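You operate a simulated robot arm through the tools that you are given. There is no shell and no other tool.

You are at the controls of a simulated two-armed robot. One attempt, no reset.

TASK
Warm the blue-banded mould at the heater, then turn it under the pot.
Fine: switch the mould heater off again; the other moulds stay cold.
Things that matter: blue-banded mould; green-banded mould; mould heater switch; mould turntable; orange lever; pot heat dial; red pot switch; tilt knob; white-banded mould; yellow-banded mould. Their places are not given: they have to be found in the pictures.

Only the result counts: the job must be done as asked and must still hold three seconds after the hand-in. Knocking over, shifting, dropping, spilling or breaking anything else fails it.

THE ROBOT
Two 7-joint arms with fingered hands on one trunk that stands fixed in place. Base frame: the origin is at the foot of the trunk, x ahead of it, y to its left, z up; the work surface is at about z = 820. Lengths are in mm, angles in degrees, forces in N, time in s.
The left shoulder is at [50, 214, 869], the right one opposite. With the tool pointing down near the work surface each hand reaches from about 380 to 880 mm from the base axis, measured 20 degrees to its own side. Payload 3 kg a hand.
The tool frame of a hand sits at the grasp point between the pads (the TCP): z along the fingers, y along the line on which they close. The tips reach 26 mm beyond it. Largest opening 132 mm; the body of the gripper starts 73 mm behind the TCP. The gripper is a hand of 3 fingers: y runs from the thumb to the fingers, the wrist lies at [0, 0, -229] in the tool frame, and closing takes about 1.5 s.
Orientation is told as [roll, pitch, yaw] about the base's x, y, z axes, in that order, counted from this pose: with the fingers straight down and closing along the base's y, the tool's x points along the base's -x, its y along +y and its z along -z.

THE INTERFACE
- The arms move only by the tool play_rows. It takes "left_increments", "right_increments" or both (then of equal length, played together; a hand with none holds still); each is one flat list of numbers, 7 for each row, row after row: the closure, from 0 (fully open) to 1 (shut), then the shift along the base's x, y, z in mm, then the turn, a rotation vector about the base's x, y, z in degrees. In form: [claw, dx, dy, dz, rx, ry, rz, claw, dx, dy, dz, rx, ry, rz, ...]. A call has 1 to 20 rows; each row shifts and turns the commanded pose from where the row before left it. Rows are played at 5 a second. More than 50 mm and 8.6 degrees between two rows, or a gripper value outside its range, and nothing of the call is played. A pose out of reach is approached as far as the arm can. The call stops where the force on the tool passes 40 N (or 10 N more than at its start, if that is more) or the arm is blocked; 0.2 s more then pass. Each finger travels about 72 mm/s and halts on what it meets, pressing with about 28 N; the grip force reading is that of the motor and also rises with nothing between the fingers. The clock runs only during rows and for 0.2 s after the last one: add rows that do not move to give the fingers time. The reply holds the time, the measured pose of the TCP, the force on the tool along the base axes, the opening and the grip force, in the units named above and with some noise, with the torque about the TCP (base axes, N m) and any sound that the robot's microphone picked up, and new pictures: "views" is both (left out), scene, wrist or none (wrist: the cameras of the hands that moved).
- Cameras (640 x 400 px; columns grow to the right, rows downward): "scene" is now at [33.1, -23.9, 1504.1]; the picture's right is [-0.30, -0.95, 0.00], its down [-0.60, 0.19, -0.78] and it looks along [0.74, -0.23, -0.63] (base axes); focal length 364 px, centre (320, 200). "left" rides on the left gripper at [-62, 3, -92] in its tool frame; the picture's right is [-0.05, -1.00, 0.00], its down [0.83, -0.04, -0.56] and it looks along [0.55, -0.03, 0.83] (tool axes); focal length 230 px, centre (320, 200). "right" rides on the right gripper at [61, 3, -92] in its tool frame; the picture's right is [-0.05, 1.00, 0.00], its down [-0.83, -0.04, -0.55] and it looks along [-0.55, -0.03, 0.83] (tool axes); focal length 230 px, centre (320, 200).
- grasp_type(shape, hand): the hand has 3 fingers and takes this shape, open, in about a second: jaw (thumb against the fingers, like two jaws); tri (thumb and two fingers); tip (a fingertip pinch); poke (one finger out to press); point (the index stretched); flat (the hand flat); cup (the hand cupped); fist (a fist). The gripper value then closes the fingers along that shape, each until it touches; the sizes above hold for jaw. It gives what a move gives, with no picture.
- head_to(pan, tilt): turns the head with the scene camera to pan (to the left, within 86 degrees either way) and tilt (down, from -29 to 69), counted from straight ahead of the robot. It gives what a move gives, and a new picture of the scene camera.
- probe_pixels(camera, pixels): there is no depth. For up to 12 entries [column, row, z] of the newest picture of that camera ("zoom" is the newest enlarged one), the place [x, y] in the base frame at which the ray of that pixel passes the height z, good to about 2 mm. The clock stands still meanwhile.
- zoom(camera, box): a new picture of the part [left, top, right, bottom] of that camera's present view, enlarged. The clock stands still meanwhile.
- job_done(): hands the job in; it is judged then, once.

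Leave the grippers open and the arms clear of the work at the hand-in unless told otherwise.

The tools are called after "Request:" by a JSON object that holds its "name" and its "arguments". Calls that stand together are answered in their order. play_rows: Moves the arms, as the interface text tells. Its arguments: {"type":"object","properties":{"left_increments":{"type":"array"},"right_increments":{"type":"array"},"views":{"type":"string","enum":["both","scene","wrist","none"]}},"required":[]} The other tools are called the same way: grasp_type (shape, hand) gives the hand a shape; head_to (pan, tilt) turns the head that bears the scene camera; probe_pixels (camera, pixels) gives the place at which the rays of pixels pass given heights; zoom (camera, box) takes an enlarged picture of a part of a camera's view; job_done () hands the job in.

At the start:

```text
time_s: 0.0
left_tool_pos: [434.0, -47.8, 1237.6]
left_tcp_rot: [0.0, 0.1, -28.3]
left_wrist_force: [-0.5, -0.2, -0.4]
left_ft_torque: [-0.01, 0.0, 0.01]
left_opening: 132.0
left_grasp_force: 0.0
left_shape: jaw
right_tool_pos: [416.2, -473.6, 1199.5]
right_tcp_rot: [0.0, 0.0, -28.4]
right_wrist_force: [0.1, 0.1, 0.6]
right_ft_torque: [-0.01, 0.03, -0.01]
right_opening: 131.9
right_grasp_force: 0.1
right_shape: jaw
head pan, tilt: [-17.6, 38.9]
```

scene: 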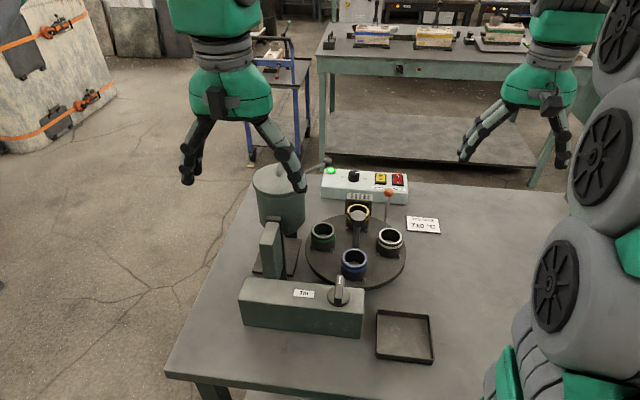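
right: 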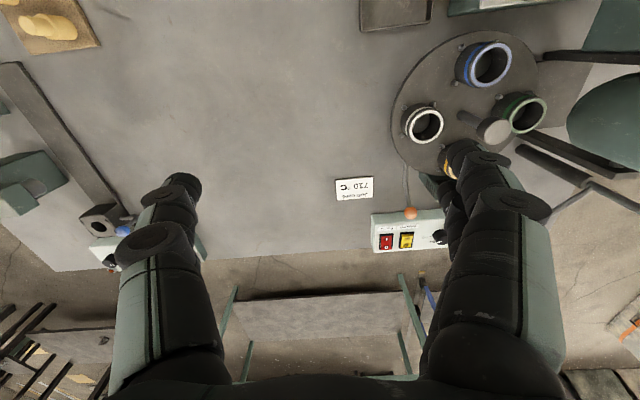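
left: 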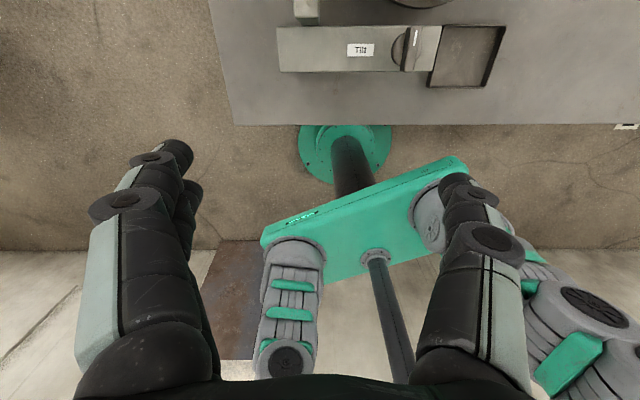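

I see a round turntable with four moulds (green at about (322,236), yellow at (358,213), white at (390,241), blue at (353,263)), a control box behind it and a box with the tilt knob in front. I'll zoom in on these for detail.

Request:
{"name": "zoom", "arguments": {"camera": "scene", "box": [230, 150, 450, 290]}}

Request:
{"name": "zoom", "arguments": {"camera": "right", "box": [320, 0, 640, 260]}}

Request:
{"name": "zoom", "arguments": {"camera": "scene", "box": [300, 155, 450, 245]}}

```text
2.86 times, centred on (340, 220) of scene
```

zoom: 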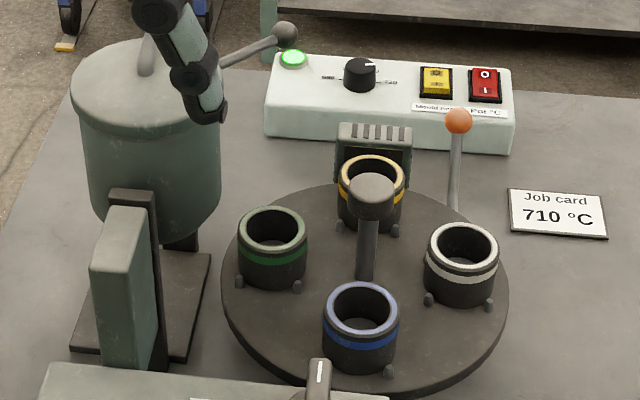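

```text
1.54 times, centred on (480, 130) of right
```

zoom: 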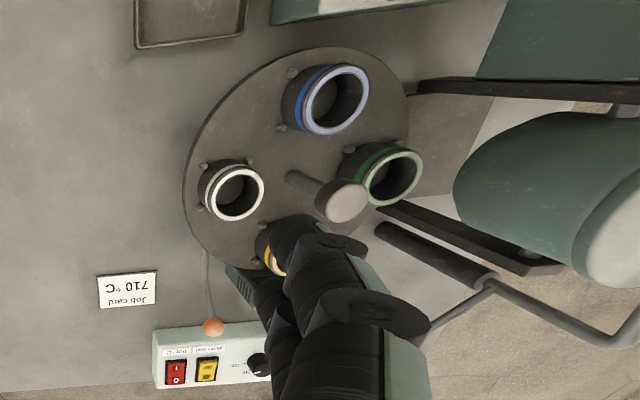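

```text
4.27 times, centred on (375, 200) of scene
```

zoom: 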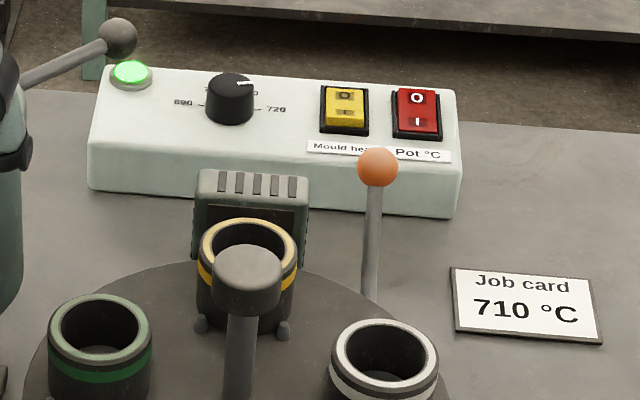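

The yellow-banded mould stands at the heater (finned block at about (358,200)). The yellow rocker is the mould heater switch and the red one is the pot switch. I'll probe positions of the disc edges, moulds, post, lever and switches.

Request:
{"name": "probe_pixels", "arguments": {"camera": "scene", "pixels": [[305, 252, 840], [406, 252, 840], [355, 289, 840], [356, 247, 840], [357, 217, 940], [388, 193, 920], [381, 178, 880], [398, 179, 880], [354, 176, 890], [338, 282, 900], [331, 170, 880], [353, 255, 890]]}}

Request:
{"name": "zoom", "arguments": {"camera": "scene", "box": [230, 230, 450, 370]}}

Request:
{"name": "zoom", "arguments": {"camera": "scene", "box": [300, 200, 420, 290]}}

```text
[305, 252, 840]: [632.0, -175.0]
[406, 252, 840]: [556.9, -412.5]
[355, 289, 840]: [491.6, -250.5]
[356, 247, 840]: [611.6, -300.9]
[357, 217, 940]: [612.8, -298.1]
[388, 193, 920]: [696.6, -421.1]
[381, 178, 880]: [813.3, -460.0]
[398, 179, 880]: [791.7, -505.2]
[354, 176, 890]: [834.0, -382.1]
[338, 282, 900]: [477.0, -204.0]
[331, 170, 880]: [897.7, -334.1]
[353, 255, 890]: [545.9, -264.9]
```

```text
2.86 times, centred on (340, 300) of scene
```

zoom: 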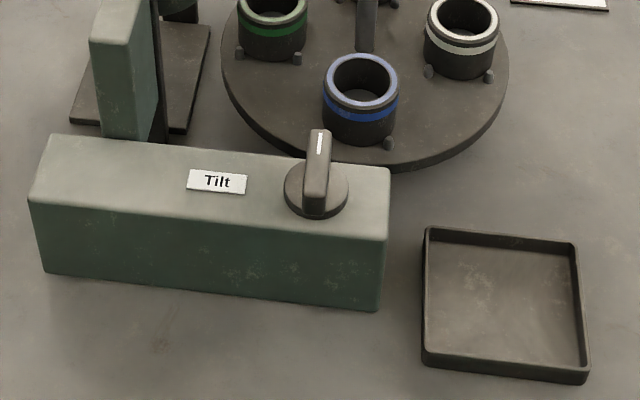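

```text
4.44 times, centred on (360, 245) of scene
```

zoom: 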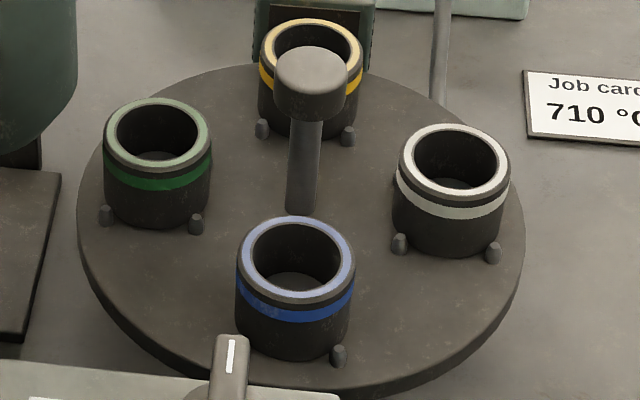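

The disc is about 250 mm across with a post and knob in the middle. I'll triangulate heights by probing the same points from the right wrist camera.

Request:
{"name": "probe_pixels", "arguments": {"camera": "right", "pixels": [[493, 131, 920], [493, 131, 940], [493, 131, 960], [460, 116, 840], [490, 65, 880], [490, 65, 900], [526, 115, 880], [526, 115, 900], [428, 125, 880], [428, 125, 900], [410, 214, 920], [410, 214, 950]]}}

Request:
{"name": "probe_pixels", "arguments": {"camera": "scene", "pixels": [[357, 213, 920], [357, 213, 940], [357, 213, 960], [354, 257, 880], [354, 257, 900], [323, 230, 880], [323, 230, 900], [390, 236, 880], [390, 236, 900], [388, 193, 900], [388, 193, 930], [388, 193, 950]]}}

```text
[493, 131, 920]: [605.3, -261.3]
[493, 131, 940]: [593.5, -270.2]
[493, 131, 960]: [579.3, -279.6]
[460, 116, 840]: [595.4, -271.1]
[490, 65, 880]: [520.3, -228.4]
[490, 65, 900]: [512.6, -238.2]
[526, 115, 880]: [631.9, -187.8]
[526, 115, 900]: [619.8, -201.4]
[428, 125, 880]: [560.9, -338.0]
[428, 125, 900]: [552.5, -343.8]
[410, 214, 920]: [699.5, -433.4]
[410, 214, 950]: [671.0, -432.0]
```

```text
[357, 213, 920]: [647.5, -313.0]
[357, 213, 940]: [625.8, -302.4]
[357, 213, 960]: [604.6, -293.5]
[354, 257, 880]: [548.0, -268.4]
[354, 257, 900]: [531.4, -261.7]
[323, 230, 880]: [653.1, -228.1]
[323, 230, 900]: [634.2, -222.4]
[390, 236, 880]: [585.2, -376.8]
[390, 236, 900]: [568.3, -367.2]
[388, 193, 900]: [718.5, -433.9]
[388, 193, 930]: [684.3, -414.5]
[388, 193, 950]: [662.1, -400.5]
```

Left and right probes disagree at 840, so the disc may stand higher than I assumed. I'll check with flat features on the table (job card centre) and the disc edge from both cameras.

Request:
{"name": "probe_pixels", "arguments": {"camera": "scene", "pixels": [[423, 225, 822], [356, 247, 860], [356, 247, 880], [305, 252, 870], [406, 252, 870], [355, 286, 870], [354, 257, 930], [323, 230, 930], [390, 236, 930], [358, 210, 930], [357, 213, 980], [357, 213, 1000]]}}

Request:
{"name": "probe_pixels", "arguments": {"camera": "right", "pixels": [[354, 188, 822], [460, 116, 860], [460, 116, 880], [391, 120, 870], [539, 70, 870], [490, 65, 930], [526, 115, 930], [428, 125, 930], [493, 131, 980], [493, 131, 1000], [386, 242, 880], [406, 240, 880]]}}

```text
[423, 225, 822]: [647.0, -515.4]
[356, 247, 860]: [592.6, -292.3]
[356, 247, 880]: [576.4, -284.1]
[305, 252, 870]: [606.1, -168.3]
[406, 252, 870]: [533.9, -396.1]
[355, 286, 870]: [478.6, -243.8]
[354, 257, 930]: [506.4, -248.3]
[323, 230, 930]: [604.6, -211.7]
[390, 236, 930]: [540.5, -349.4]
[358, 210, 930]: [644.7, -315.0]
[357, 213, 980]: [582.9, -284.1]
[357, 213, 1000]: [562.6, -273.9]
```

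```text
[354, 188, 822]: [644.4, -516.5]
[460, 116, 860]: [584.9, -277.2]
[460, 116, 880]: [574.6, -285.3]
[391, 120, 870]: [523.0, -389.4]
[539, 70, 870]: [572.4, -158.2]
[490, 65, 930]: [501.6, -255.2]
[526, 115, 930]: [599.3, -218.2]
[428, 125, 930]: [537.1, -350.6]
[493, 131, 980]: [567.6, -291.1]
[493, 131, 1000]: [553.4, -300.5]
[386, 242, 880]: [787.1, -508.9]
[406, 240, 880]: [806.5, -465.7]
```

The readings fit a disc top at z≈875, centred near (574,-283), with the mould tops at about 930 and the knob top at about 985. Next I'll look at the pot, its spout and the orange lever.

Request:
{"name": "zoom", "arguments": {"camera": "scene", "box": [235, 140, 345, 290]}}

Request:
{"name": "zoom", "arguments": {"camera": "scene", "box": [360, 165, 420, 250]}}

Request:
{"name": "zoom", "arguments": {"camera": "right", "box": [480, 40, 640, 200]}}

Request:
{"name": "zoom", "arguments": {"camera": "right", "box": [360, 130, 470, 260]}}

```text
2.67 times, centred on (290, 215) of scene
```

zoom: 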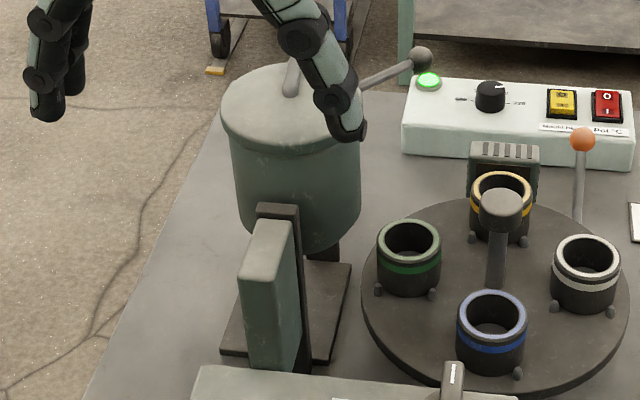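

```text
4.71 times, centred on (390, 208) of scene
```

zoom: 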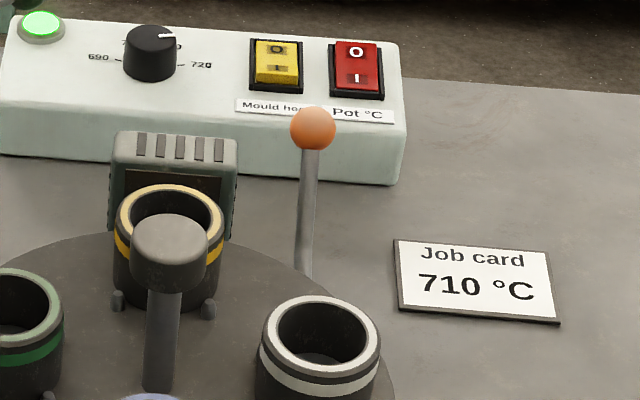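

```text
2.50 times, centred on (560, 120) of right
```

zoom: 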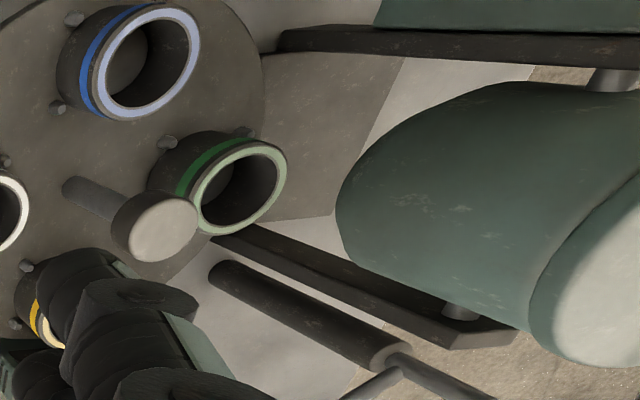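

```text
3.08 times, centred on (415, 195) of right
```

zoom: 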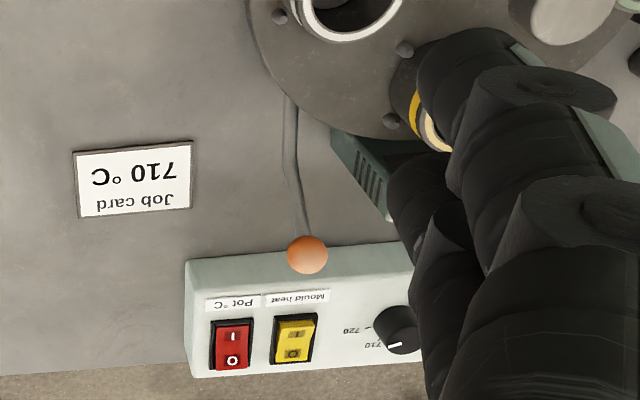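

The orange lever seems to be a bent rod coming from the turntable's base at about (404,161)→(411,213) in the right view. I'll swing the right hand out to the right and turn it to look at the lever and switches from the side.

Request:
{"name": "play_rows", "arguments": {"right_increments": [0, 4, -18, -12, 0, 0, 7.2, 0, 4, -18, -12, 0, 0, 7.2, 0, 4, -18, -12, 0, 0, 7.2, 0, 4, -18, -12, 0, 0, 7.2, 0, 4, -18, -12, 0, 0, 7.2, 0, 4, -18, -12, 0, 0, 7.2, 0, 4, -18, -12, 0, 0, 7.2, 0, 4, -18, -12, 0, 0, 7.2], "views": "both"}}

```text
time_s: 1.8
left_tool_pos: [432.9, -48.6, 1238.5]
left_tcp_rot: [0.1, 0.0, -28.3]
left_wrist_force: [0.0, -0.3, 0.4]
left_ft_torque: [0.0, 0.0, -0.02]
left_opening: 132.3
left_grasp_force: 0.1
left_shape: jaw
right_tool_pos: [448.2, -618.2, 1102.6]
right_tcp_rot: [0.0, 0.1, 29.4]
right_wrist_force: [-0.2, -0.1, 0.2]
right_ft_torque: [0.01, -0.01, 0.01]
right_opening: 132.0
right_grasp_force: 0.0
right_shape: jaw
head pan, tilt: [-17.6, 38.9]
```

scene: 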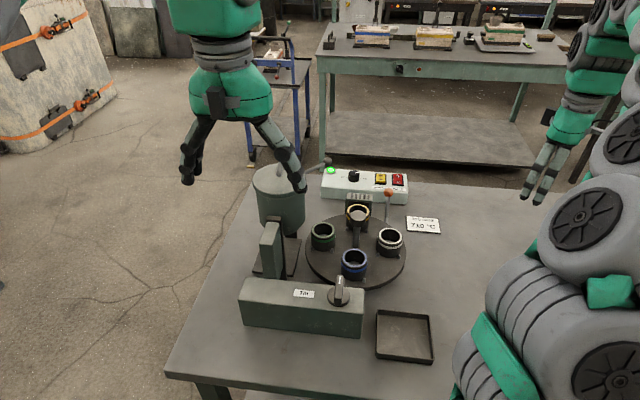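
right: 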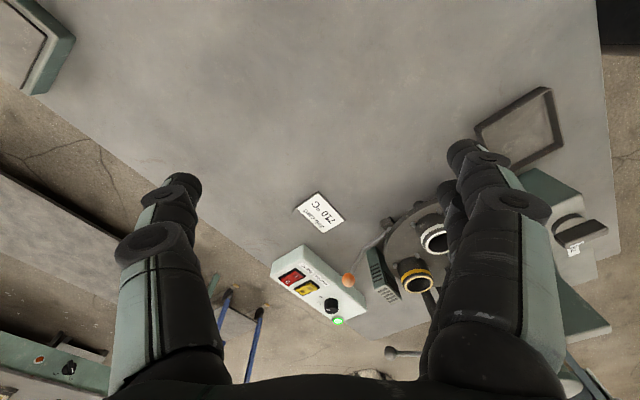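

The lever is now visible around (365,260) in the right view, along with the heater. I'll zoom in there.

Request:
{"name": "zoom", "arguments": {"camera": "right", "box": [260, 190, 460, 330]}}

Request:
{"name": "zoom", "arguments": {"camera": "scene", "box": [310, 160, 430, 250]}}

```text
2.86 times, centred on (360, 260) of right
```

zoom: 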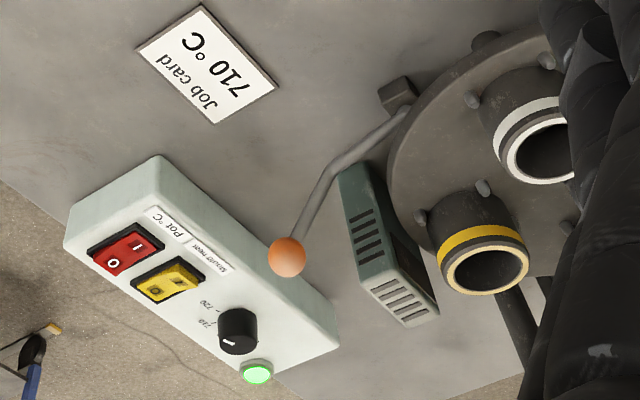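

```text
4.44 times, centred on (370, 205) of scene
```

zoom: 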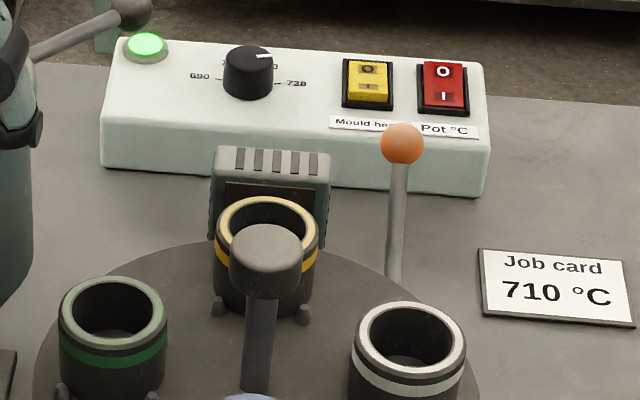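

The lever sits on a small block next to the disc rim, so it looks like a lock for the turntable. I'll zoom in more on the block and the rim.

Request:
{"name": "zoom", "arguments": {"camera": "right", "box": [350, 195, 450, 260]}}

Request:
{"name": "probe_pixels", "arguments": {"camera": "right", "pixels": [[387, 223, 830], [387, 223, 850], [387, 223, 870], [363, 248, 850], [363, 248, 870], [348, 280, 900], [348, 280, 920], [419, 204, 850], [419, 204, 880]]}}

```text
6.15 times, centred on (400, 228) of right
```

zoom: 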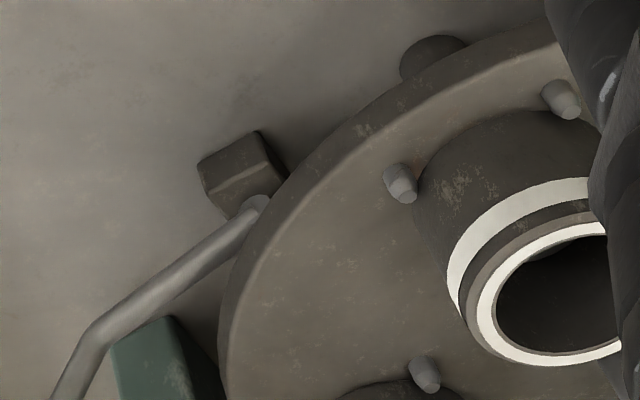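

```text
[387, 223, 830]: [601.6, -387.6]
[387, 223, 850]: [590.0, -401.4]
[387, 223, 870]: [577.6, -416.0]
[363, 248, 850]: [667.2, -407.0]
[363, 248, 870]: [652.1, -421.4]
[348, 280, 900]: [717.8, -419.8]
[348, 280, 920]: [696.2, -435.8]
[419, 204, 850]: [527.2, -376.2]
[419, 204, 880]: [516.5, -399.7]
```

The lever rod runs to the disc's underside beside a small block. I need a lower side view of it, so I'll bring the right hand closer, staying about 100 mm from everything, and tilt it to look at the rim.

Request:
{"name": "play_rows", "arguments": {"right_increments": [0, 11.3, 11.4, -23, 0, 0, 7.65, 0, 11.3, 11.4, -23, 0, 0, 7.65, 0, 11.3, 11.4, -23, 0, 0, 7.65, 0, 11.3, 11.4, -23, 0, 0, 7.65, 0, 11.3, 11.4, -23, 7.2, -4.2, 0, 0, 11.3, 11.4, -23, 7.2, -4.2, 0, 0, 11.3, 11.4, -23, 7.2, -4.2, 0], "views": "both"}}

```text
time_s: 3.4
left_tool_pos: [434.1, -48.0, 1238.1]
left_tcp_rot: [0.0, 0.0, -28.3]
left_wrist_force: [0.0, -0.9, 0.2]
left_ft_torque: [0.0, -0.02, 0.01]
left_opening: 131.9
left_grasp_force: 0.0
left_shape: jaw
right_tool_pos: [484.5, -560.7, 1016.7]
right_tcp_rot: [-0.7, -5.4, 59.3]
right_wrist_force: [0.8, 0.5, 0.7]
right_ft_torque: [0.0, -0.01, -0.02]
right_opening: 131.9
right_grasp_force: 0.0
right_shape: jaw
right hand out of reach, approached as far as the arm can: row 4, 5, 6, 7
head pan, tilt: [-17.6, 38.9]
```

scene: 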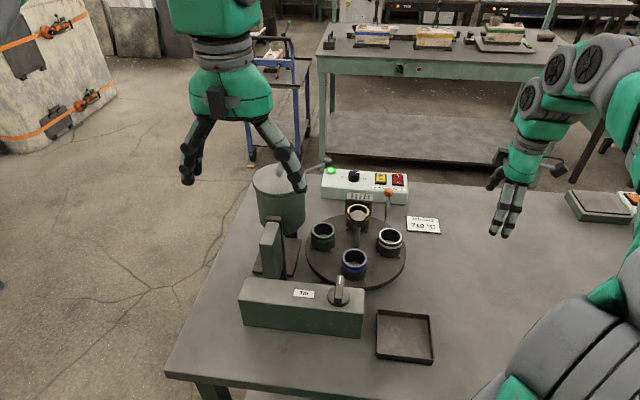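
right: 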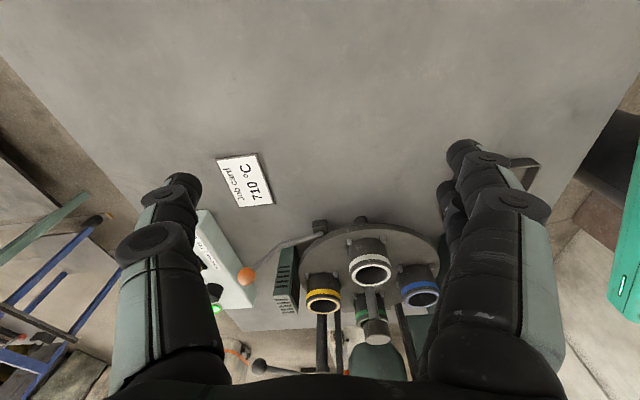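

The arm stopped short of the full move (wrist limit), but the view is good. I'll zoom on the lever and the block at about (318,228).

Request:
{"name": "zoom", "arguments": {"camera": "right", "box": [220, 190, 460, 350]}}

Request:
{"name": "zoom", "arguments": {"camera": "right", "box": [270, 205, 390, 285]}}

```text
2.50 times, centred on (340, 270) of right
```

zoom: 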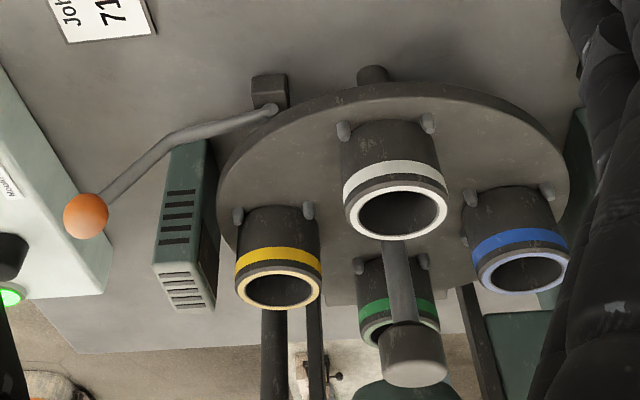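

```text
5.00 times, centred on (330, 245) of right
```

zoom: 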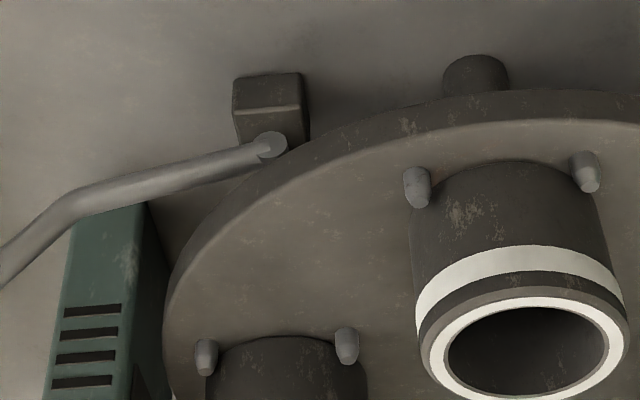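

The lever pivots at the block beside the rim; its rod runs along the rim to the orange ball. There is also a dark stub by the rim at about (359,219). I'll probe these to triangulate.

Request:
{"name": "probe_pixels", "arguments": {"camera": "right", "pixels": [[320, 227, 830], [320, 227, 850], [320, 227, 870], [320, 234, 850], [320, 234, 870], [359, 219, 840], [359, 219, 870], [279, 236, 850], [279, 236, 880], [246.4, 276.4, 900], [246.4, 276.4, 920], [386, 333, 980]]}}

Request:
{"name": "probe_pixels", "arguments": {"camera": "scene", "pixels": [[388, 193, 910], [386.4, 224, 850], [386.4, 224, 870], [386.4, 224, 880], [381, 178, 870], [398, 179, 870], [381, 178, 890], [358, 198, 900], [347, 196, 900], [371, 196, 900]]}}

```text
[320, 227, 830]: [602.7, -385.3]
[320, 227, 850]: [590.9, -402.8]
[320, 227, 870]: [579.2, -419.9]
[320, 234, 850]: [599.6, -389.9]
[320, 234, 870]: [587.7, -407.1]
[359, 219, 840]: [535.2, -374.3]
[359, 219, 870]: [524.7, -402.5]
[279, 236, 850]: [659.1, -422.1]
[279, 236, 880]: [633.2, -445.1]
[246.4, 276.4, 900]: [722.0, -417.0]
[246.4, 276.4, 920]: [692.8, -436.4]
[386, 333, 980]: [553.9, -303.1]
```

```text
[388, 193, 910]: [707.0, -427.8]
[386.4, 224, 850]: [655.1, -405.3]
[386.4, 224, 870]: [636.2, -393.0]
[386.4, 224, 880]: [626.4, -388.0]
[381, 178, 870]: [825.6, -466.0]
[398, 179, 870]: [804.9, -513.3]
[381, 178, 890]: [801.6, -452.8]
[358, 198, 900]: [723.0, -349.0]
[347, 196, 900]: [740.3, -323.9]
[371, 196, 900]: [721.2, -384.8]
```

The ball is at about (707,-428,910) and the pivot near (590,-403,865). Next I want to know where the pot and its spout are, so I'll probe pot points in the scene view at several heights.

Request:
{"name": "probe_pixels", "arguments": {"camera": "scene", "pixels": [[278, 178, 1000], [278, 178, 1050], [278, 178, 1100], [280, 230, 900], [280, 230, 950], [254, 270, 822], [285, 277, 822], [300, 240, 822], [272, 228, 1000], [327, 161, 1000], [327, 161, 1100], [248, 285, 870]]}}

Request:
{"name": "zoom", "arguments": {"camera": "left", "box": [200, 0, 540, 130]}}

```text
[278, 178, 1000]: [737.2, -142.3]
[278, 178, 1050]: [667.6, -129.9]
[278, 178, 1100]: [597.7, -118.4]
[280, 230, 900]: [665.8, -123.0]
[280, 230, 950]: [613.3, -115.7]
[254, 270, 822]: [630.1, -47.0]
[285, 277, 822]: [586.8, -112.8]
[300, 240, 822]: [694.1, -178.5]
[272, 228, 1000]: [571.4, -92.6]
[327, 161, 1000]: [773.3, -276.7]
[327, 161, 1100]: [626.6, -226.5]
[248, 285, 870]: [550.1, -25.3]
```

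```text
1.88 times, centred on (370, 65) of left
```

zoom: 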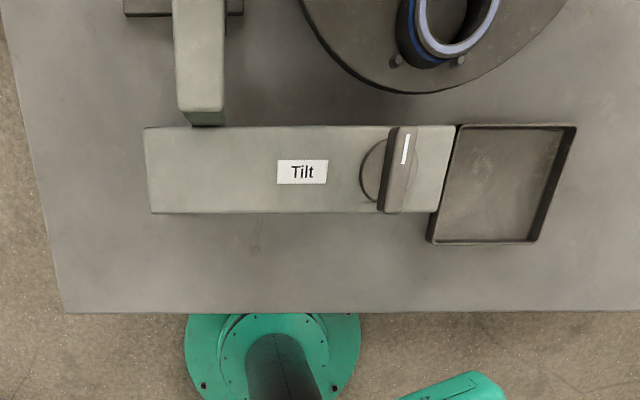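

The pot is centred near (650,-125), which is the direction of the green mould's station from the disc centre. Before bringing a hand to the knob I'll check the pot handle with the ball at (260,366) in the right view.

Request:
{"name": "zoom", "arguments": {"camera": "right", "box": [230, 290, 450, 400]}}

Request:
{"name": "probe_pixels", "arguments": {"camera": "right", "pixels": [[260, 366, 950], [260, 366, 1000], [260, 366, 1050], [260, 366, 1100], [378, 340, 970], [378, 340, 985]]}}

Request:
{"name": "probe_pixels", "arguments": {"camera": "scene", "pixels": [[327, 161, 950], [327, 161, 975], [327, 161, 1025], [327, 161, 1050], [305, 167, 1000], [305, 167, 1050]]}}

```text
2.91 times, centred on (340, 345) of right
```

zoom: 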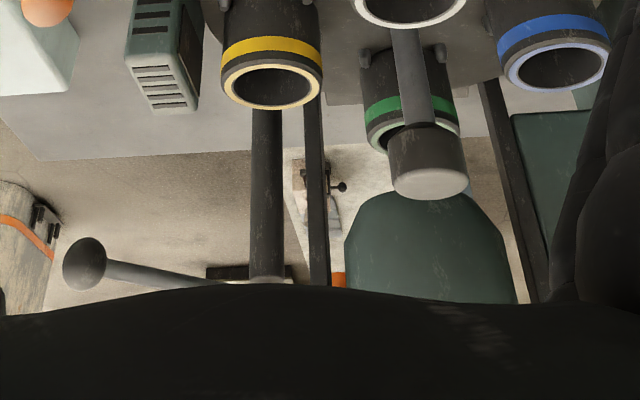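

```text
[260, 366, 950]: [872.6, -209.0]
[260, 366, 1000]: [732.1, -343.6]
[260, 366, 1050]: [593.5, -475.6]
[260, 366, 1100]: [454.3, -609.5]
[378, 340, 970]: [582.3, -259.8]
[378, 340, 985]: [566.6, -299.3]
```

```text
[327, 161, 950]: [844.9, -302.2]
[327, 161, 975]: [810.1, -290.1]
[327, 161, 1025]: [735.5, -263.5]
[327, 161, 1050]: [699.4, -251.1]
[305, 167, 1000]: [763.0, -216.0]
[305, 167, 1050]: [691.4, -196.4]
```

That second ball belongs to a grey lever behind the pot at about (798,-287,979), well clear of the knob. I'll lift the right hand and turn it back to a comfortable yaw, and move the left hand further left for a view of the pot station.

Request:
{"name": "play_rows", "arguments": {"right_increments": [0, 0, 0, 30, 0, 0, -7, 0, 0, 0, 30, 0, 0, -7, 0, 0, 0, 30, 0, 0, -7, 0, 0, 0, 30, 0, 0, -7], "left_increments": [0, 0, 27, 0, 0, 0, -5, 0, 0, 27, 0, 0, 0, -5, 0, 0, 27, 0, 0, 0, -5, 0, 0, 27, 0, 0, 0, -5], "views": "both"}}

```text
time_s: 4.4
left_tool_pos: [433.0, 58.6, 1236.6]
left_tcp_rot: [0.0, -0.1, -48.4]
left_wrist_force: [0.6, 0.6, -0.8]
left_ft_torque: [0.02, 0.02, 0.0]
left_opening: 132.0
left_grasp_force: 0.0
left_shape: jaw
right_tool_pos: [482.8, -561.6, 1139.6]
right_tcp_rot: [-0.7, -5.6, 31.1]
right_wrist_force: [-0.7, 0.5, -0.4]
right_ft_torque: [0.03, 0.03, -0.02]
right_opening: 132.2
right_grasp_force: 0.0
right_shape: jaw
head pan, tilt: [-17.6, 38.9]
```

scene: 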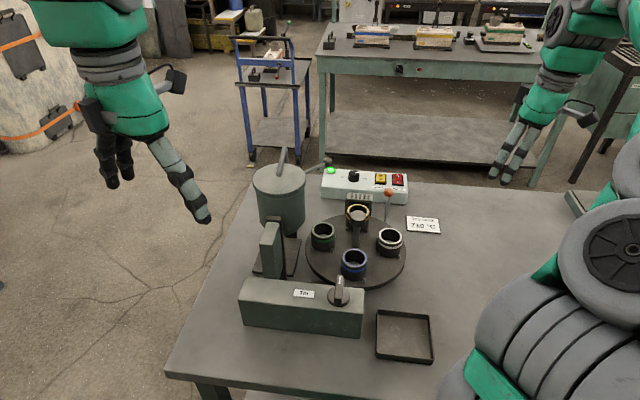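
right: 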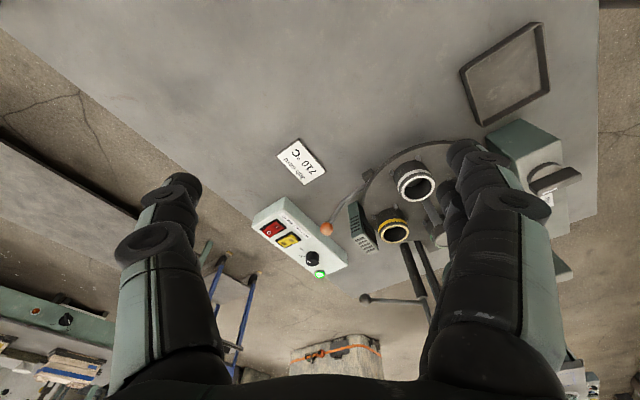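
left: 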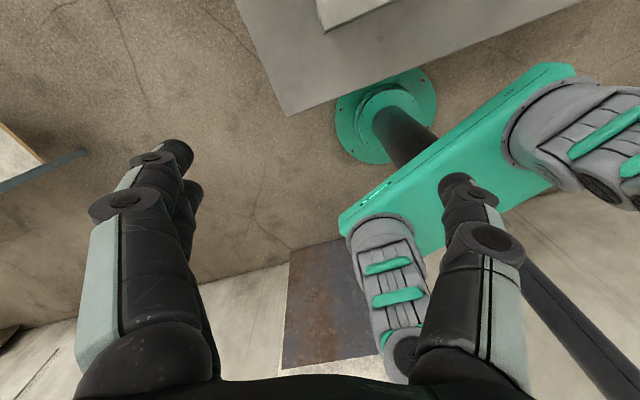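

The commanded pose was reset to the measured one, and the left camera looks back toward the robot. Now I'll level the right hand and move it above the turntable's knob at (574,-283), staying high at z≈1100.

Request:
{"name": "play_rows", "arguments": {"right_increments": [0, 13, 40, -5, -2.3, 5.2, 0, 0, 13, 40, -5, 0, 0, 0, 0, 13, 40, -5, 0, 0, 0, 0, 13, 40, -5, 0, 0, 0, 0, 13, 40, -5, 0, 0, 0, 0, 13, 40, -5, 0, 0, 0, 0, 13, 39, -5, 0, 0, 0, 0, 0, 0, 0, 0, 0, 0], "views": "both"}}

```text
time_s: 6.2
left_tool_pos: [433.3, 58.6, 1236.6]
left_tcp_rot: [0.0, 0.0, -48.2]
left_wrist_force: [0.4, 0.4, 0.2]
left_ft_torque: [-0.01, 0.0, 0.0]
left_opening: 131.9
left_grasp_force: 0.0
left_shape: jaw
right_tool_pos: [570.2, -281.4, 1104.7]
right_tcp_rot: [0.0, 0.3, 31.2]
right_wrist_force: [0.2, -0.2, -0.1]
right_ft_torque: [-0.03, 0.01, 0.0]
right_opening: 132.1
right_grasp_force: 0.0
right_shape: jaw
head pan, tilt: [-17.6, 38.9]
```

scene: 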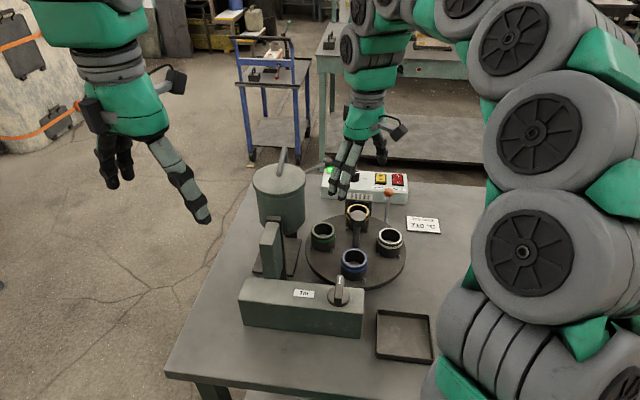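
right: 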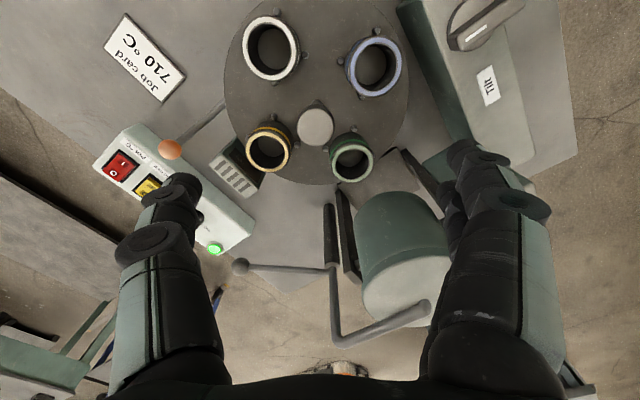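

A clear top view: the knob is at (316,127), with moulds around it. I'll probe the knob and mould tops from here to refine positions.

Request:
{"name": "probe_pixels", "arguments": {"camera": "right", "pixels": [[316, 124, 985], [316, 124, 975], [302, 122, 985], [332, 122, 985], [272, 43, 930], [379, 63, 930], [269, 148, 930], [354, 157, 930], [171, 149, 910], [226, 92, 875], [409, 92, 875], [318, 183, 875]]}}

Request:
{"name": "zoom", "arguments": {"camera": "right", "box": [140, 0, 480, 210]}}

```text
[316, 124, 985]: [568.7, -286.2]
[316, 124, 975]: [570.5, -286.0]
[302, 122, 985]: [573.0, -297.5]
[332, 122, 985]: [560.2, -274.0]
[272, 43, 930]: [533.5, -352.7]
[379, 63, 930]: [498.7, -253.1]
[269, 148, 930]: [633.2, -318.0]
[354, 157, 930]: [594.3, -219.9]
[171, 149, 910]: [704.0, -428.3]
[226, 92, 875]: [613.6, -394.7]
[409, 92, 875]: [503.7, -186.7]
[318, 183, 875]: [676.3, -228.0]
```

```text
1.88 times, centred on (310, 105) of right
```

zoom: 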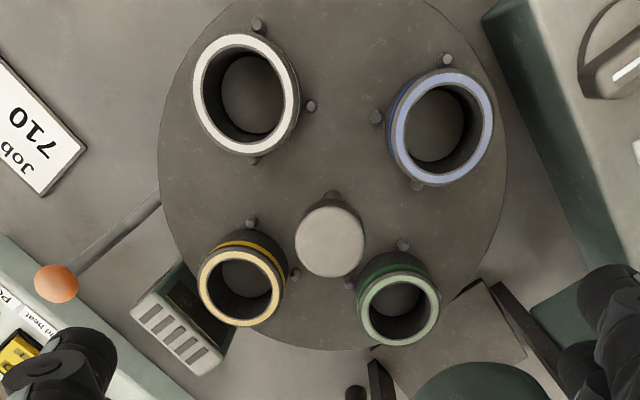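

The centre is near (569,-286) and the moulds' tops near 932. I'll descend on the knob with open fingers to TCP z≈974 (tips ~948, above the moulds), correcting x/y slightly.

Request:
{"name": "play_rows", "arguments": {"right_increments": [0, -1, -4, -33, 0, 0, 0, 0, 0, 0, -33, 0, 0, 0, 0, 0, 0, -33, 0, 0, 0, 0, 0, 0, -31, 0, 0, 0, 0, 0, 0, 0, 0, 0, 0], "views": "both"}}

```text
time_s: 7.4
left_tool_pos: [433.3, 59.1, 1237.0]
left_tcp_rot: [0.1, 0.1, -48.3]
left_wrist_force: [0.4, -0.5, 0.3]
left_ft_torque: [-0.03, 0.02, 0.0]
left_opening: 131.8
left_grasp_force: 0.1
left_shape: jaw
right_tool_pos: [571.7, -286.8, 971.1]
right_tcp_rot: [0.0, 0.2, 31.2]
right_wrist_force: [0.6, 0.3, 0.3]
right_ft_torque: [-0.03, -0.01, 0.03]
right_opening: 131.9
right_grasp_force: 0.0
right_shape: jaw
head pan, tilt: [-17.6, 38.9]
```

scene: 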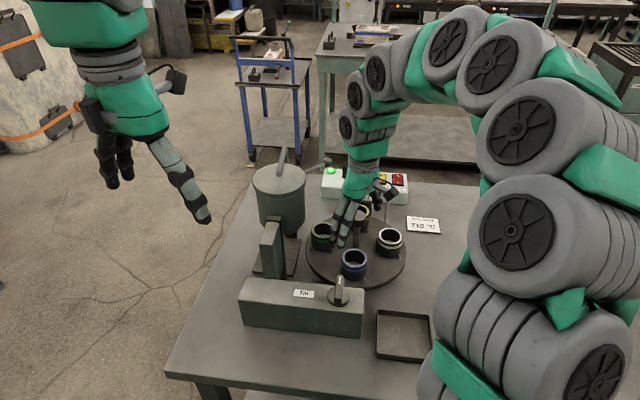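
right: 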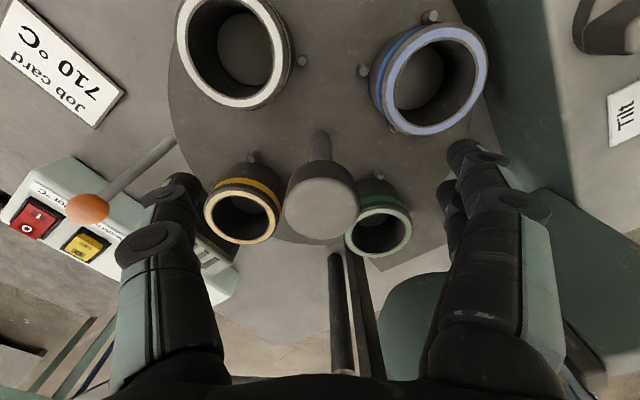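

The knob appears at (320,207), right at the TCP's projection (320,200), between the open fingers. I'll probe it to fine-tune.

Request:
{"name": "probe_pixels", "arguments": {"camera": "right", "pixels": [[320, 207, 985], [320, 207, 975], [285, 205, 985], [356, 205, 985], [320, 178, 985], [320, 238, 985]]}}

Request:
{"name": "zoom", "arguments": {"camera": "right", "box": [220, 120, 420, 260]}}

```text
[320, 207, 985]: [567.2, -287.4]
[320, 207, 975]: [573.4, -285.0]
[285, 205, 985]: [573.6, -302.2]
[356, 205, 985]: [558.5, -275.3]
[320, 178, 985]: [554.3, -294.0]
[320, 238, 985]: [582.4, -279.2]
```

```text
2.86 times, centred on (320, 190) of right
```

zoom: 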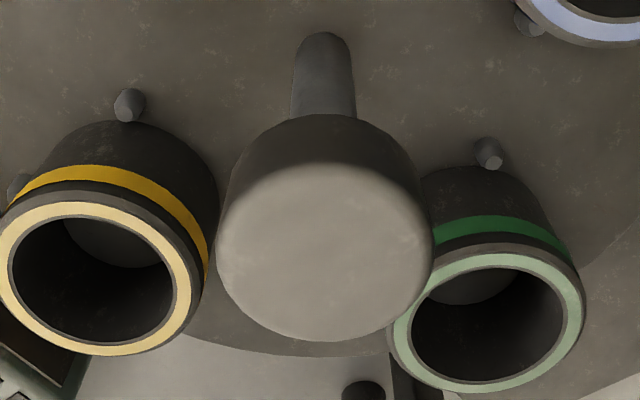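

The knob is about 31 mm wide and centred under the TCP. I'll close the right hand on it.

Request:
{"name": "play_rows", "arguments": {"right_increments": [0.5, 0, 0, 0, 0, 0, 0, 0.8, 0, 0, 0, 0, 0, 0, 1, 0, 0, 0, 0, 0, 0, 1, 0, 0, 0, 0, 0, 0, 1, 0, 0, 0, 0, 0, 0, 1, 0, 0, 0, 0, 0, 0, 1, 0, 0, 0, 0, 0, 0], "views": "both"}}

```text
time_s: 9.0
left_tool_pos: [433.6, 59.2, 1236.8]
left_tcp_rot: [0.0, 0.0, -48.3]
left_wrist_force: [-0.1, -0.5, 0.2]
left_ft_torque: [-0.01, 0.01, -0.01]
left_opening: 132.1
left_grasp_force: 0.2
left_shape: jaw
right_tool_pos: [571.5, -285.4, 971.4]
right_tcp_rot: [0.0, 0.3, 31.2]
right_wrist_force: [0.0, -3.1, -20.3]
right_ft_torque: [-0.01, 0.0, -0.03]
right_opening: 18.8
right_grasp_force: 28.1
right_shape: jaw
head pan, tilt: [-17.6, 38.9]
```

scene: 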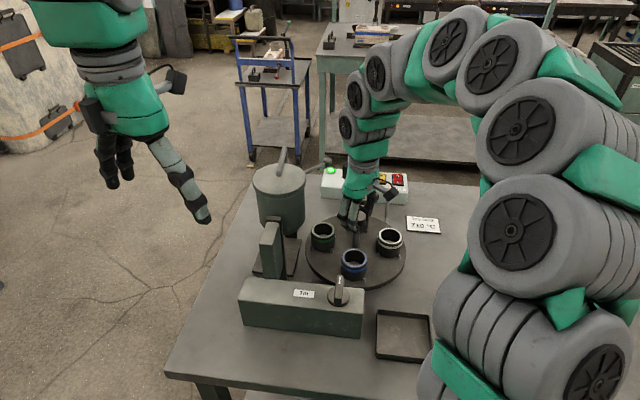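
right: 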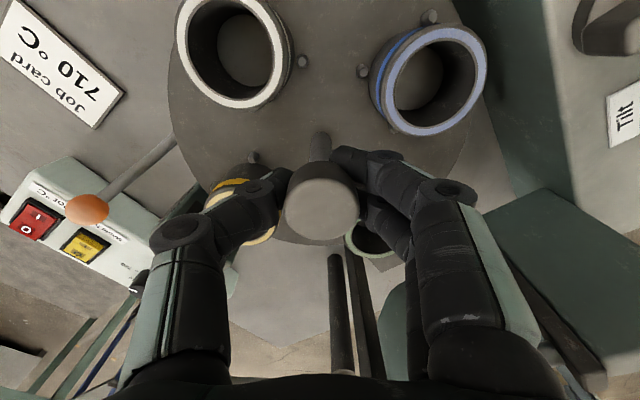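

The fingers closed to 18.8 mm with a 20 N downward pull, so the tips have gone under the knob onto its stem. I'll open partly, rise about 13 mm and close again on the knob itself.

Request:
{"name": "play_rows", "arguments": {"right_increments": [0.5, 0, 0, 0, 0, 0, 0, 0.5, 0, 0, 0, 0, 0, 0, 0.5, 0, 0, 0, 0, 0, 0, 0.5, 0, 0, 7, 0, 0, 0, 0.5, 0, 0, 7, 0, 0, 0, 0.8, 0, 0, 0, 0, 0, 0, 1, 0, 0, 0, 0, 0, 0, 1, 0, 0, 0, 0, 0, 0, 1, 0, 0, 0, 0, 0, 0, 1, 0, 0, 0, 0, 0, 0, 1, 0, 0, 0, 0, 0, 0], "views": "wrist"}}

```text
time_s: 11.4
left_tool_pos: [433.1, 58.7, 1237.3]
left_tcp_rot: [-0.1, 0.0, -48.4]
left_wrist_force: [0.7, -0.3, 0.2]
left_ft_torque: [0.02, 0.04, 0.01]
left_opening: 131.8
left_grasp_force: 0.1
left_shape: jaw
right_tool_pos: [572.6, -287.7, 985.8]
right_tcp_rot: [0.0, 0.1, 31.1]
right_wrist_force: [-2.1, -3.1, -0.2]
right_ft_torque: [-0.05, 0.07, -0.03]
right_opening: 26.0
right_grasp_force: 28.5
right_shape: jaw
head pan, tilt: [-17.6, 38.9]
```

right: 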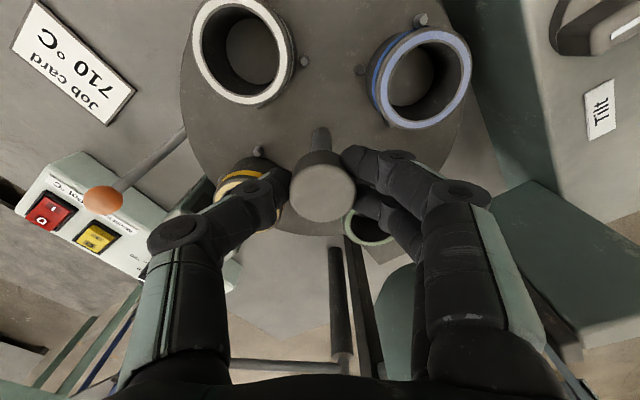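

Now the grip is 26 mm on the knob with no vertical load. I'll test a gentle turn of 6° (counter-clockwise) to see whether the disc moves or is locked.

Request:
{"name": "play_rows", "arguments": {"right_increments": [1, 0, 0, 0, 0, 0, 2, 1, 0, 0, 0, 0, 0, 2, 1, 0, 0, 0, 0, 0, 2, 1, 0, 0, 0, 0, 0, 0], "views": "both"}}

```text
time_s: 12.4
left_tool_pos: [434.4, 59.3, 1237.1]
left_tcp_rot: [0.0, 0.1, -48.3]
left_wrist_force: [-0.7, 0.0, -0.2]
left_ft_torque: [0.04, -0.02, 0.02]
left_opening: 131.9
left_grasp_force: 0.0
left_shape: jaw
right_tool_pos: [571.0, -286.4, 986.5]
right_tcp_rot: [0.0, 0.3, 37.2]
right_wrist_force: [3.5, -5.4, -4.8]
right_ft_torque: [-0.11, -0.12, -0.17]
right_opening: 25.9
right_grasp_force: 28.1
right_shape: jaw
head pan, tilt: [-17.6, 38.9]
```

scene: 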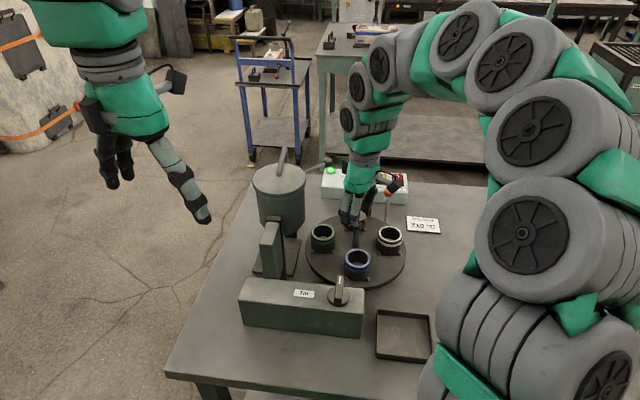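
right: 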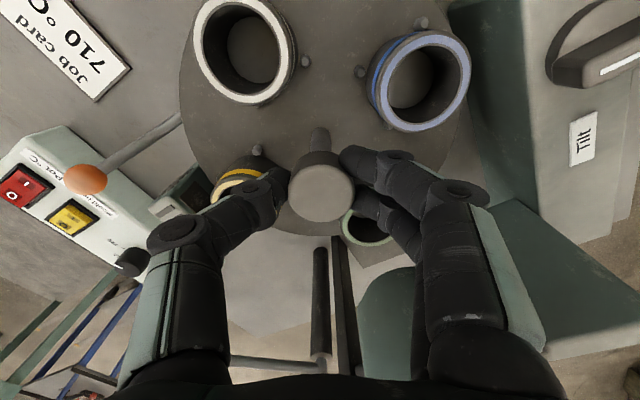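

The disc turned with the knob (blue moved from (353,263) to (357,263) in the scene) and the torque is only 0.17 N m. So the turntable turns freely this way. The right wrist has more range clockwise, so I'll test that way: 8 rows of −6°.

Request:
{"name": "play_rows", "arguments": {"right_increments": [1, 0, 0, 0, 0, 0, -3, 1, 0, 0, 0, 0, 0, -6, 1, 0, 0, 0, 0, 0, -6, 1, 0, 0, 0, 0, 0, -6, 1, 0, 0, 0, 0, 0, -6, 1, 0, 0, 0, 0, 0, -6, 1, 0, 0, 0, 0, 0, -6, 1, 0, 0, 0, 0, 0, -3, 1, 0, 0, 0, 0, 0, 0], "views": "both"}}

```text
time_s: 14.4
left_tool_pos: [433.2, 59.2, 1236.1]
left_tcp_rot: [0.0, 0.1, -48.3]
left_wrist_force: [0.4, -0.1, 0.5]
left_ft_torque: [0.0, 0.01, -0.04]
left_opening: 132.0
left_grasp_force: 0.1
left_shape: jaw
right_tool_pos: [571.5, -287.7, 985.9]
right_tcp_rot: [0.0, 0.3, -4.7]
right_wrist_force: [-14.6, 6.3, 1.5]
right_ft_torque: [0.19, 0.24, 0.0]
right_opening: 25.9
right_grasp_force: 28.5
right_shape: jaw
head pan, tilt: [-17.6, 38.9]
```

scene: 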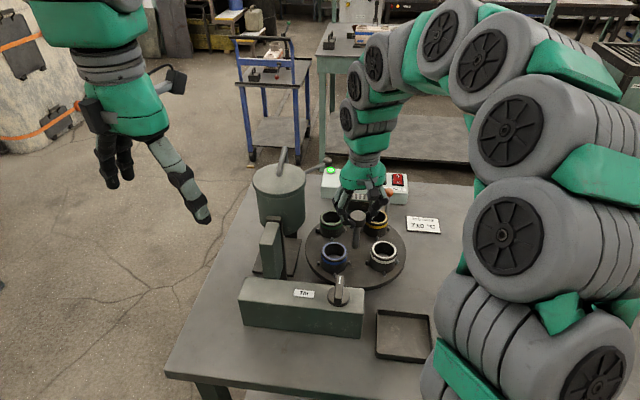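
right: 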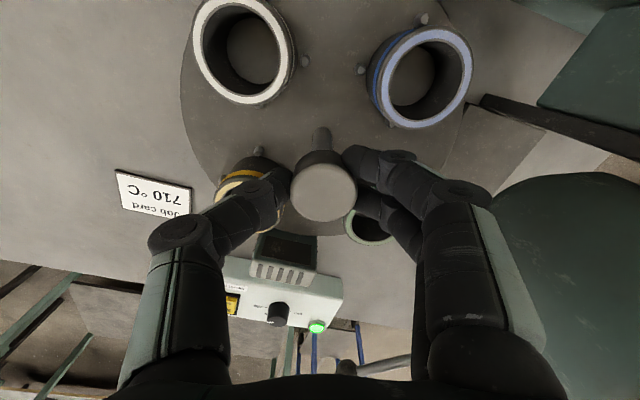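

The disc turns clockwise freely too (blue is now at (335,257), net −36°), with a small side force because I'm about 2 mm off axis. I'll correct that and continue clockwise by 84°.

Request:
{"name": "play_rows", "arguments": {"right_increments": [1, -1.5, 0.6, 0, 0, 0, -3, 1, 0, 0, 0, 0, 0, -6, 1, 0, 0, 0, 0, 0, -6, 1, 0, 0, 0, 0, 0, -6, 1, 0, 0, 0, 0, 0, -6, 1, 0, 0, 0, 0, 0, -6, 1, 0, 0, 0, 0, 0, -6, 1, 0, 0, 0, 0, 0, -6, 1, 0, 0, 0, 0, 0, -6, 1, 0, 0, 0, 0, 0, -6, 1, 0, 0, 0, 0, 0, -6, 1, 0, 0, 0, 0, 0, -6, 1, 0, 0, 0, 0, 0, -6, 1, 0, 0, 0, 0, 0, -6, 1, 0, 0, 0, 0, 0, -3, 1, 0, 0, 0, 0, 0, 0], "views": "both"}}

```text
time_s: 17.3
left_tool_pos: [432.9, 58.9, 1237.3]
left_tcp_rot: [0.0, 0.0, -48.2]
left_wrist_force: [-0.3, 0.4, 1.1]
left_ft_torque: [0.01, -0.02, 0.02]
left_opening: 131.9
left_grasp_force: 0.1
left_shape: jaw
right_tool_pos: [569.5, -282.8, 986.6]
right_tcp_rot: [-0.1, 0.5, -81.8]
right_wrist_force: [5.6, 20.3, 1.5]
right_ft_torque: [0.36, -0.22, 0.12]
right_opening: 25.2
right_grasp_force: 27.7
right_shape: jaw
head pan, tilt: [-17.6, 38.9]
stopped in row 14 (right hand): the force on the tool passed its limit at 41 N (the readings are from after the stop); the commanded pose is now the measured one
```

scene: 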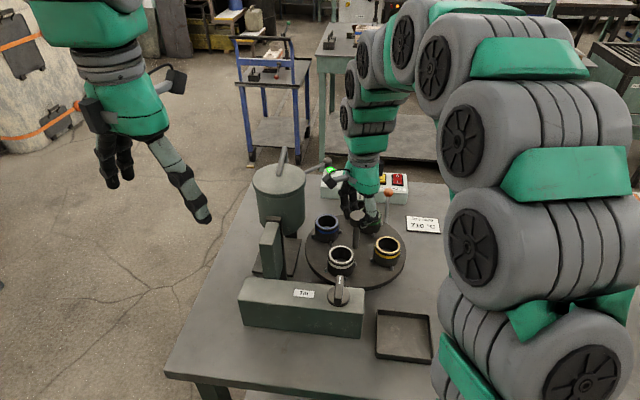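
right: 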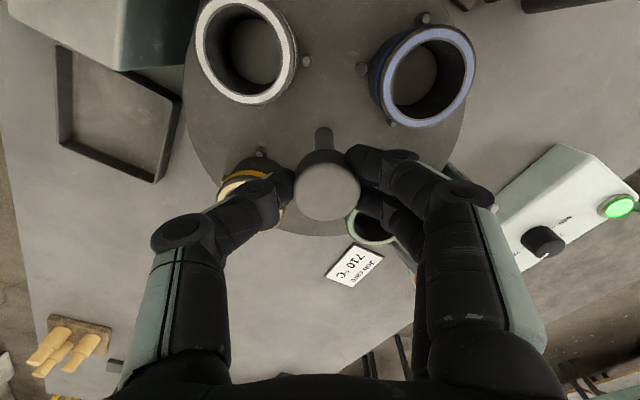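

The disc has turned about −113° with the hand. The side force comes from my grip being about 3 mm off the axis, which works out to near (571.5,-284.4). I'll let go, re-centre, and turn the open hand back to yaw ≈ +6° for a fresh grip.

Request:
{"name": "play_rows", "arguments": {"right_increments": [0.5, 0, 0, 0, 0, 0, 0, 0, 0, 0, 0, 0, 0, 0, 0, 0, 0, 0, 0, 0, 0, 0, 0, 0, 0, 0, 0, 0, 0, 2, -1.5, 0, 0, 0, 8, 0, 0, 0, 0, 0, 0, 8, 0, 0, 0, 0, 0, 0, 8, 0, 0, 0, 0, 0, 0, 8, 0, 0, 0, 0, 0, 0, 8, 0, 0, 0, 0, 0, 0, 8, 0, 0, 0, 0, 0, 0, 8, 0, 0, 0, 0, 0, 0, 8, 0, 0, 0, 0, 0, 0, 8, 0, 0, 0, 0, 0, 0, 8, 0, 0, 0, 0, 0, 0, 8, 0, 0, 0, 0, 0, 0, 0], "views": "both"}}

```text
time_s: 20.7
left_tool_pos: [433.1, 58.8, 1236.5]
left_tcp_rot: [0.0, 0.0, -48.3]
left_wrist_force: [0.2, 0.1, -0.6]
left_ft_torque: [0.01, 0.02, -0.02]
left_opening: 132.0
left_grasp_force: 0.1
left_shape: jaw
right_tool_pos: [573.4, -286.1, 986.5]
right_tcp_rot: [-0.1, 0.4, 6.4]
right_wrist_force: [0.3, 0.4, -0.5]
right_ft_torque: [-0.01, -0.01, -0.02]
right_opening: 132.0
right_grasp_force: 0.1
right_shape: jaw
head pan, tilt: [-17.6, 38.9]
```

scene: 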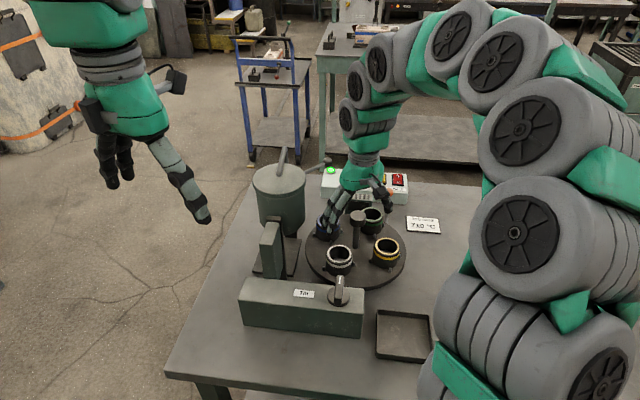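
right: 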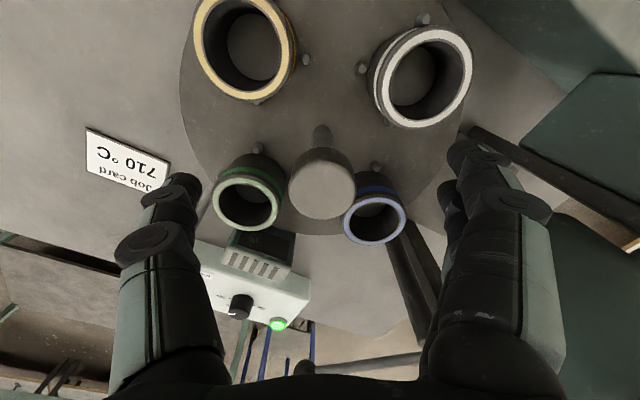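

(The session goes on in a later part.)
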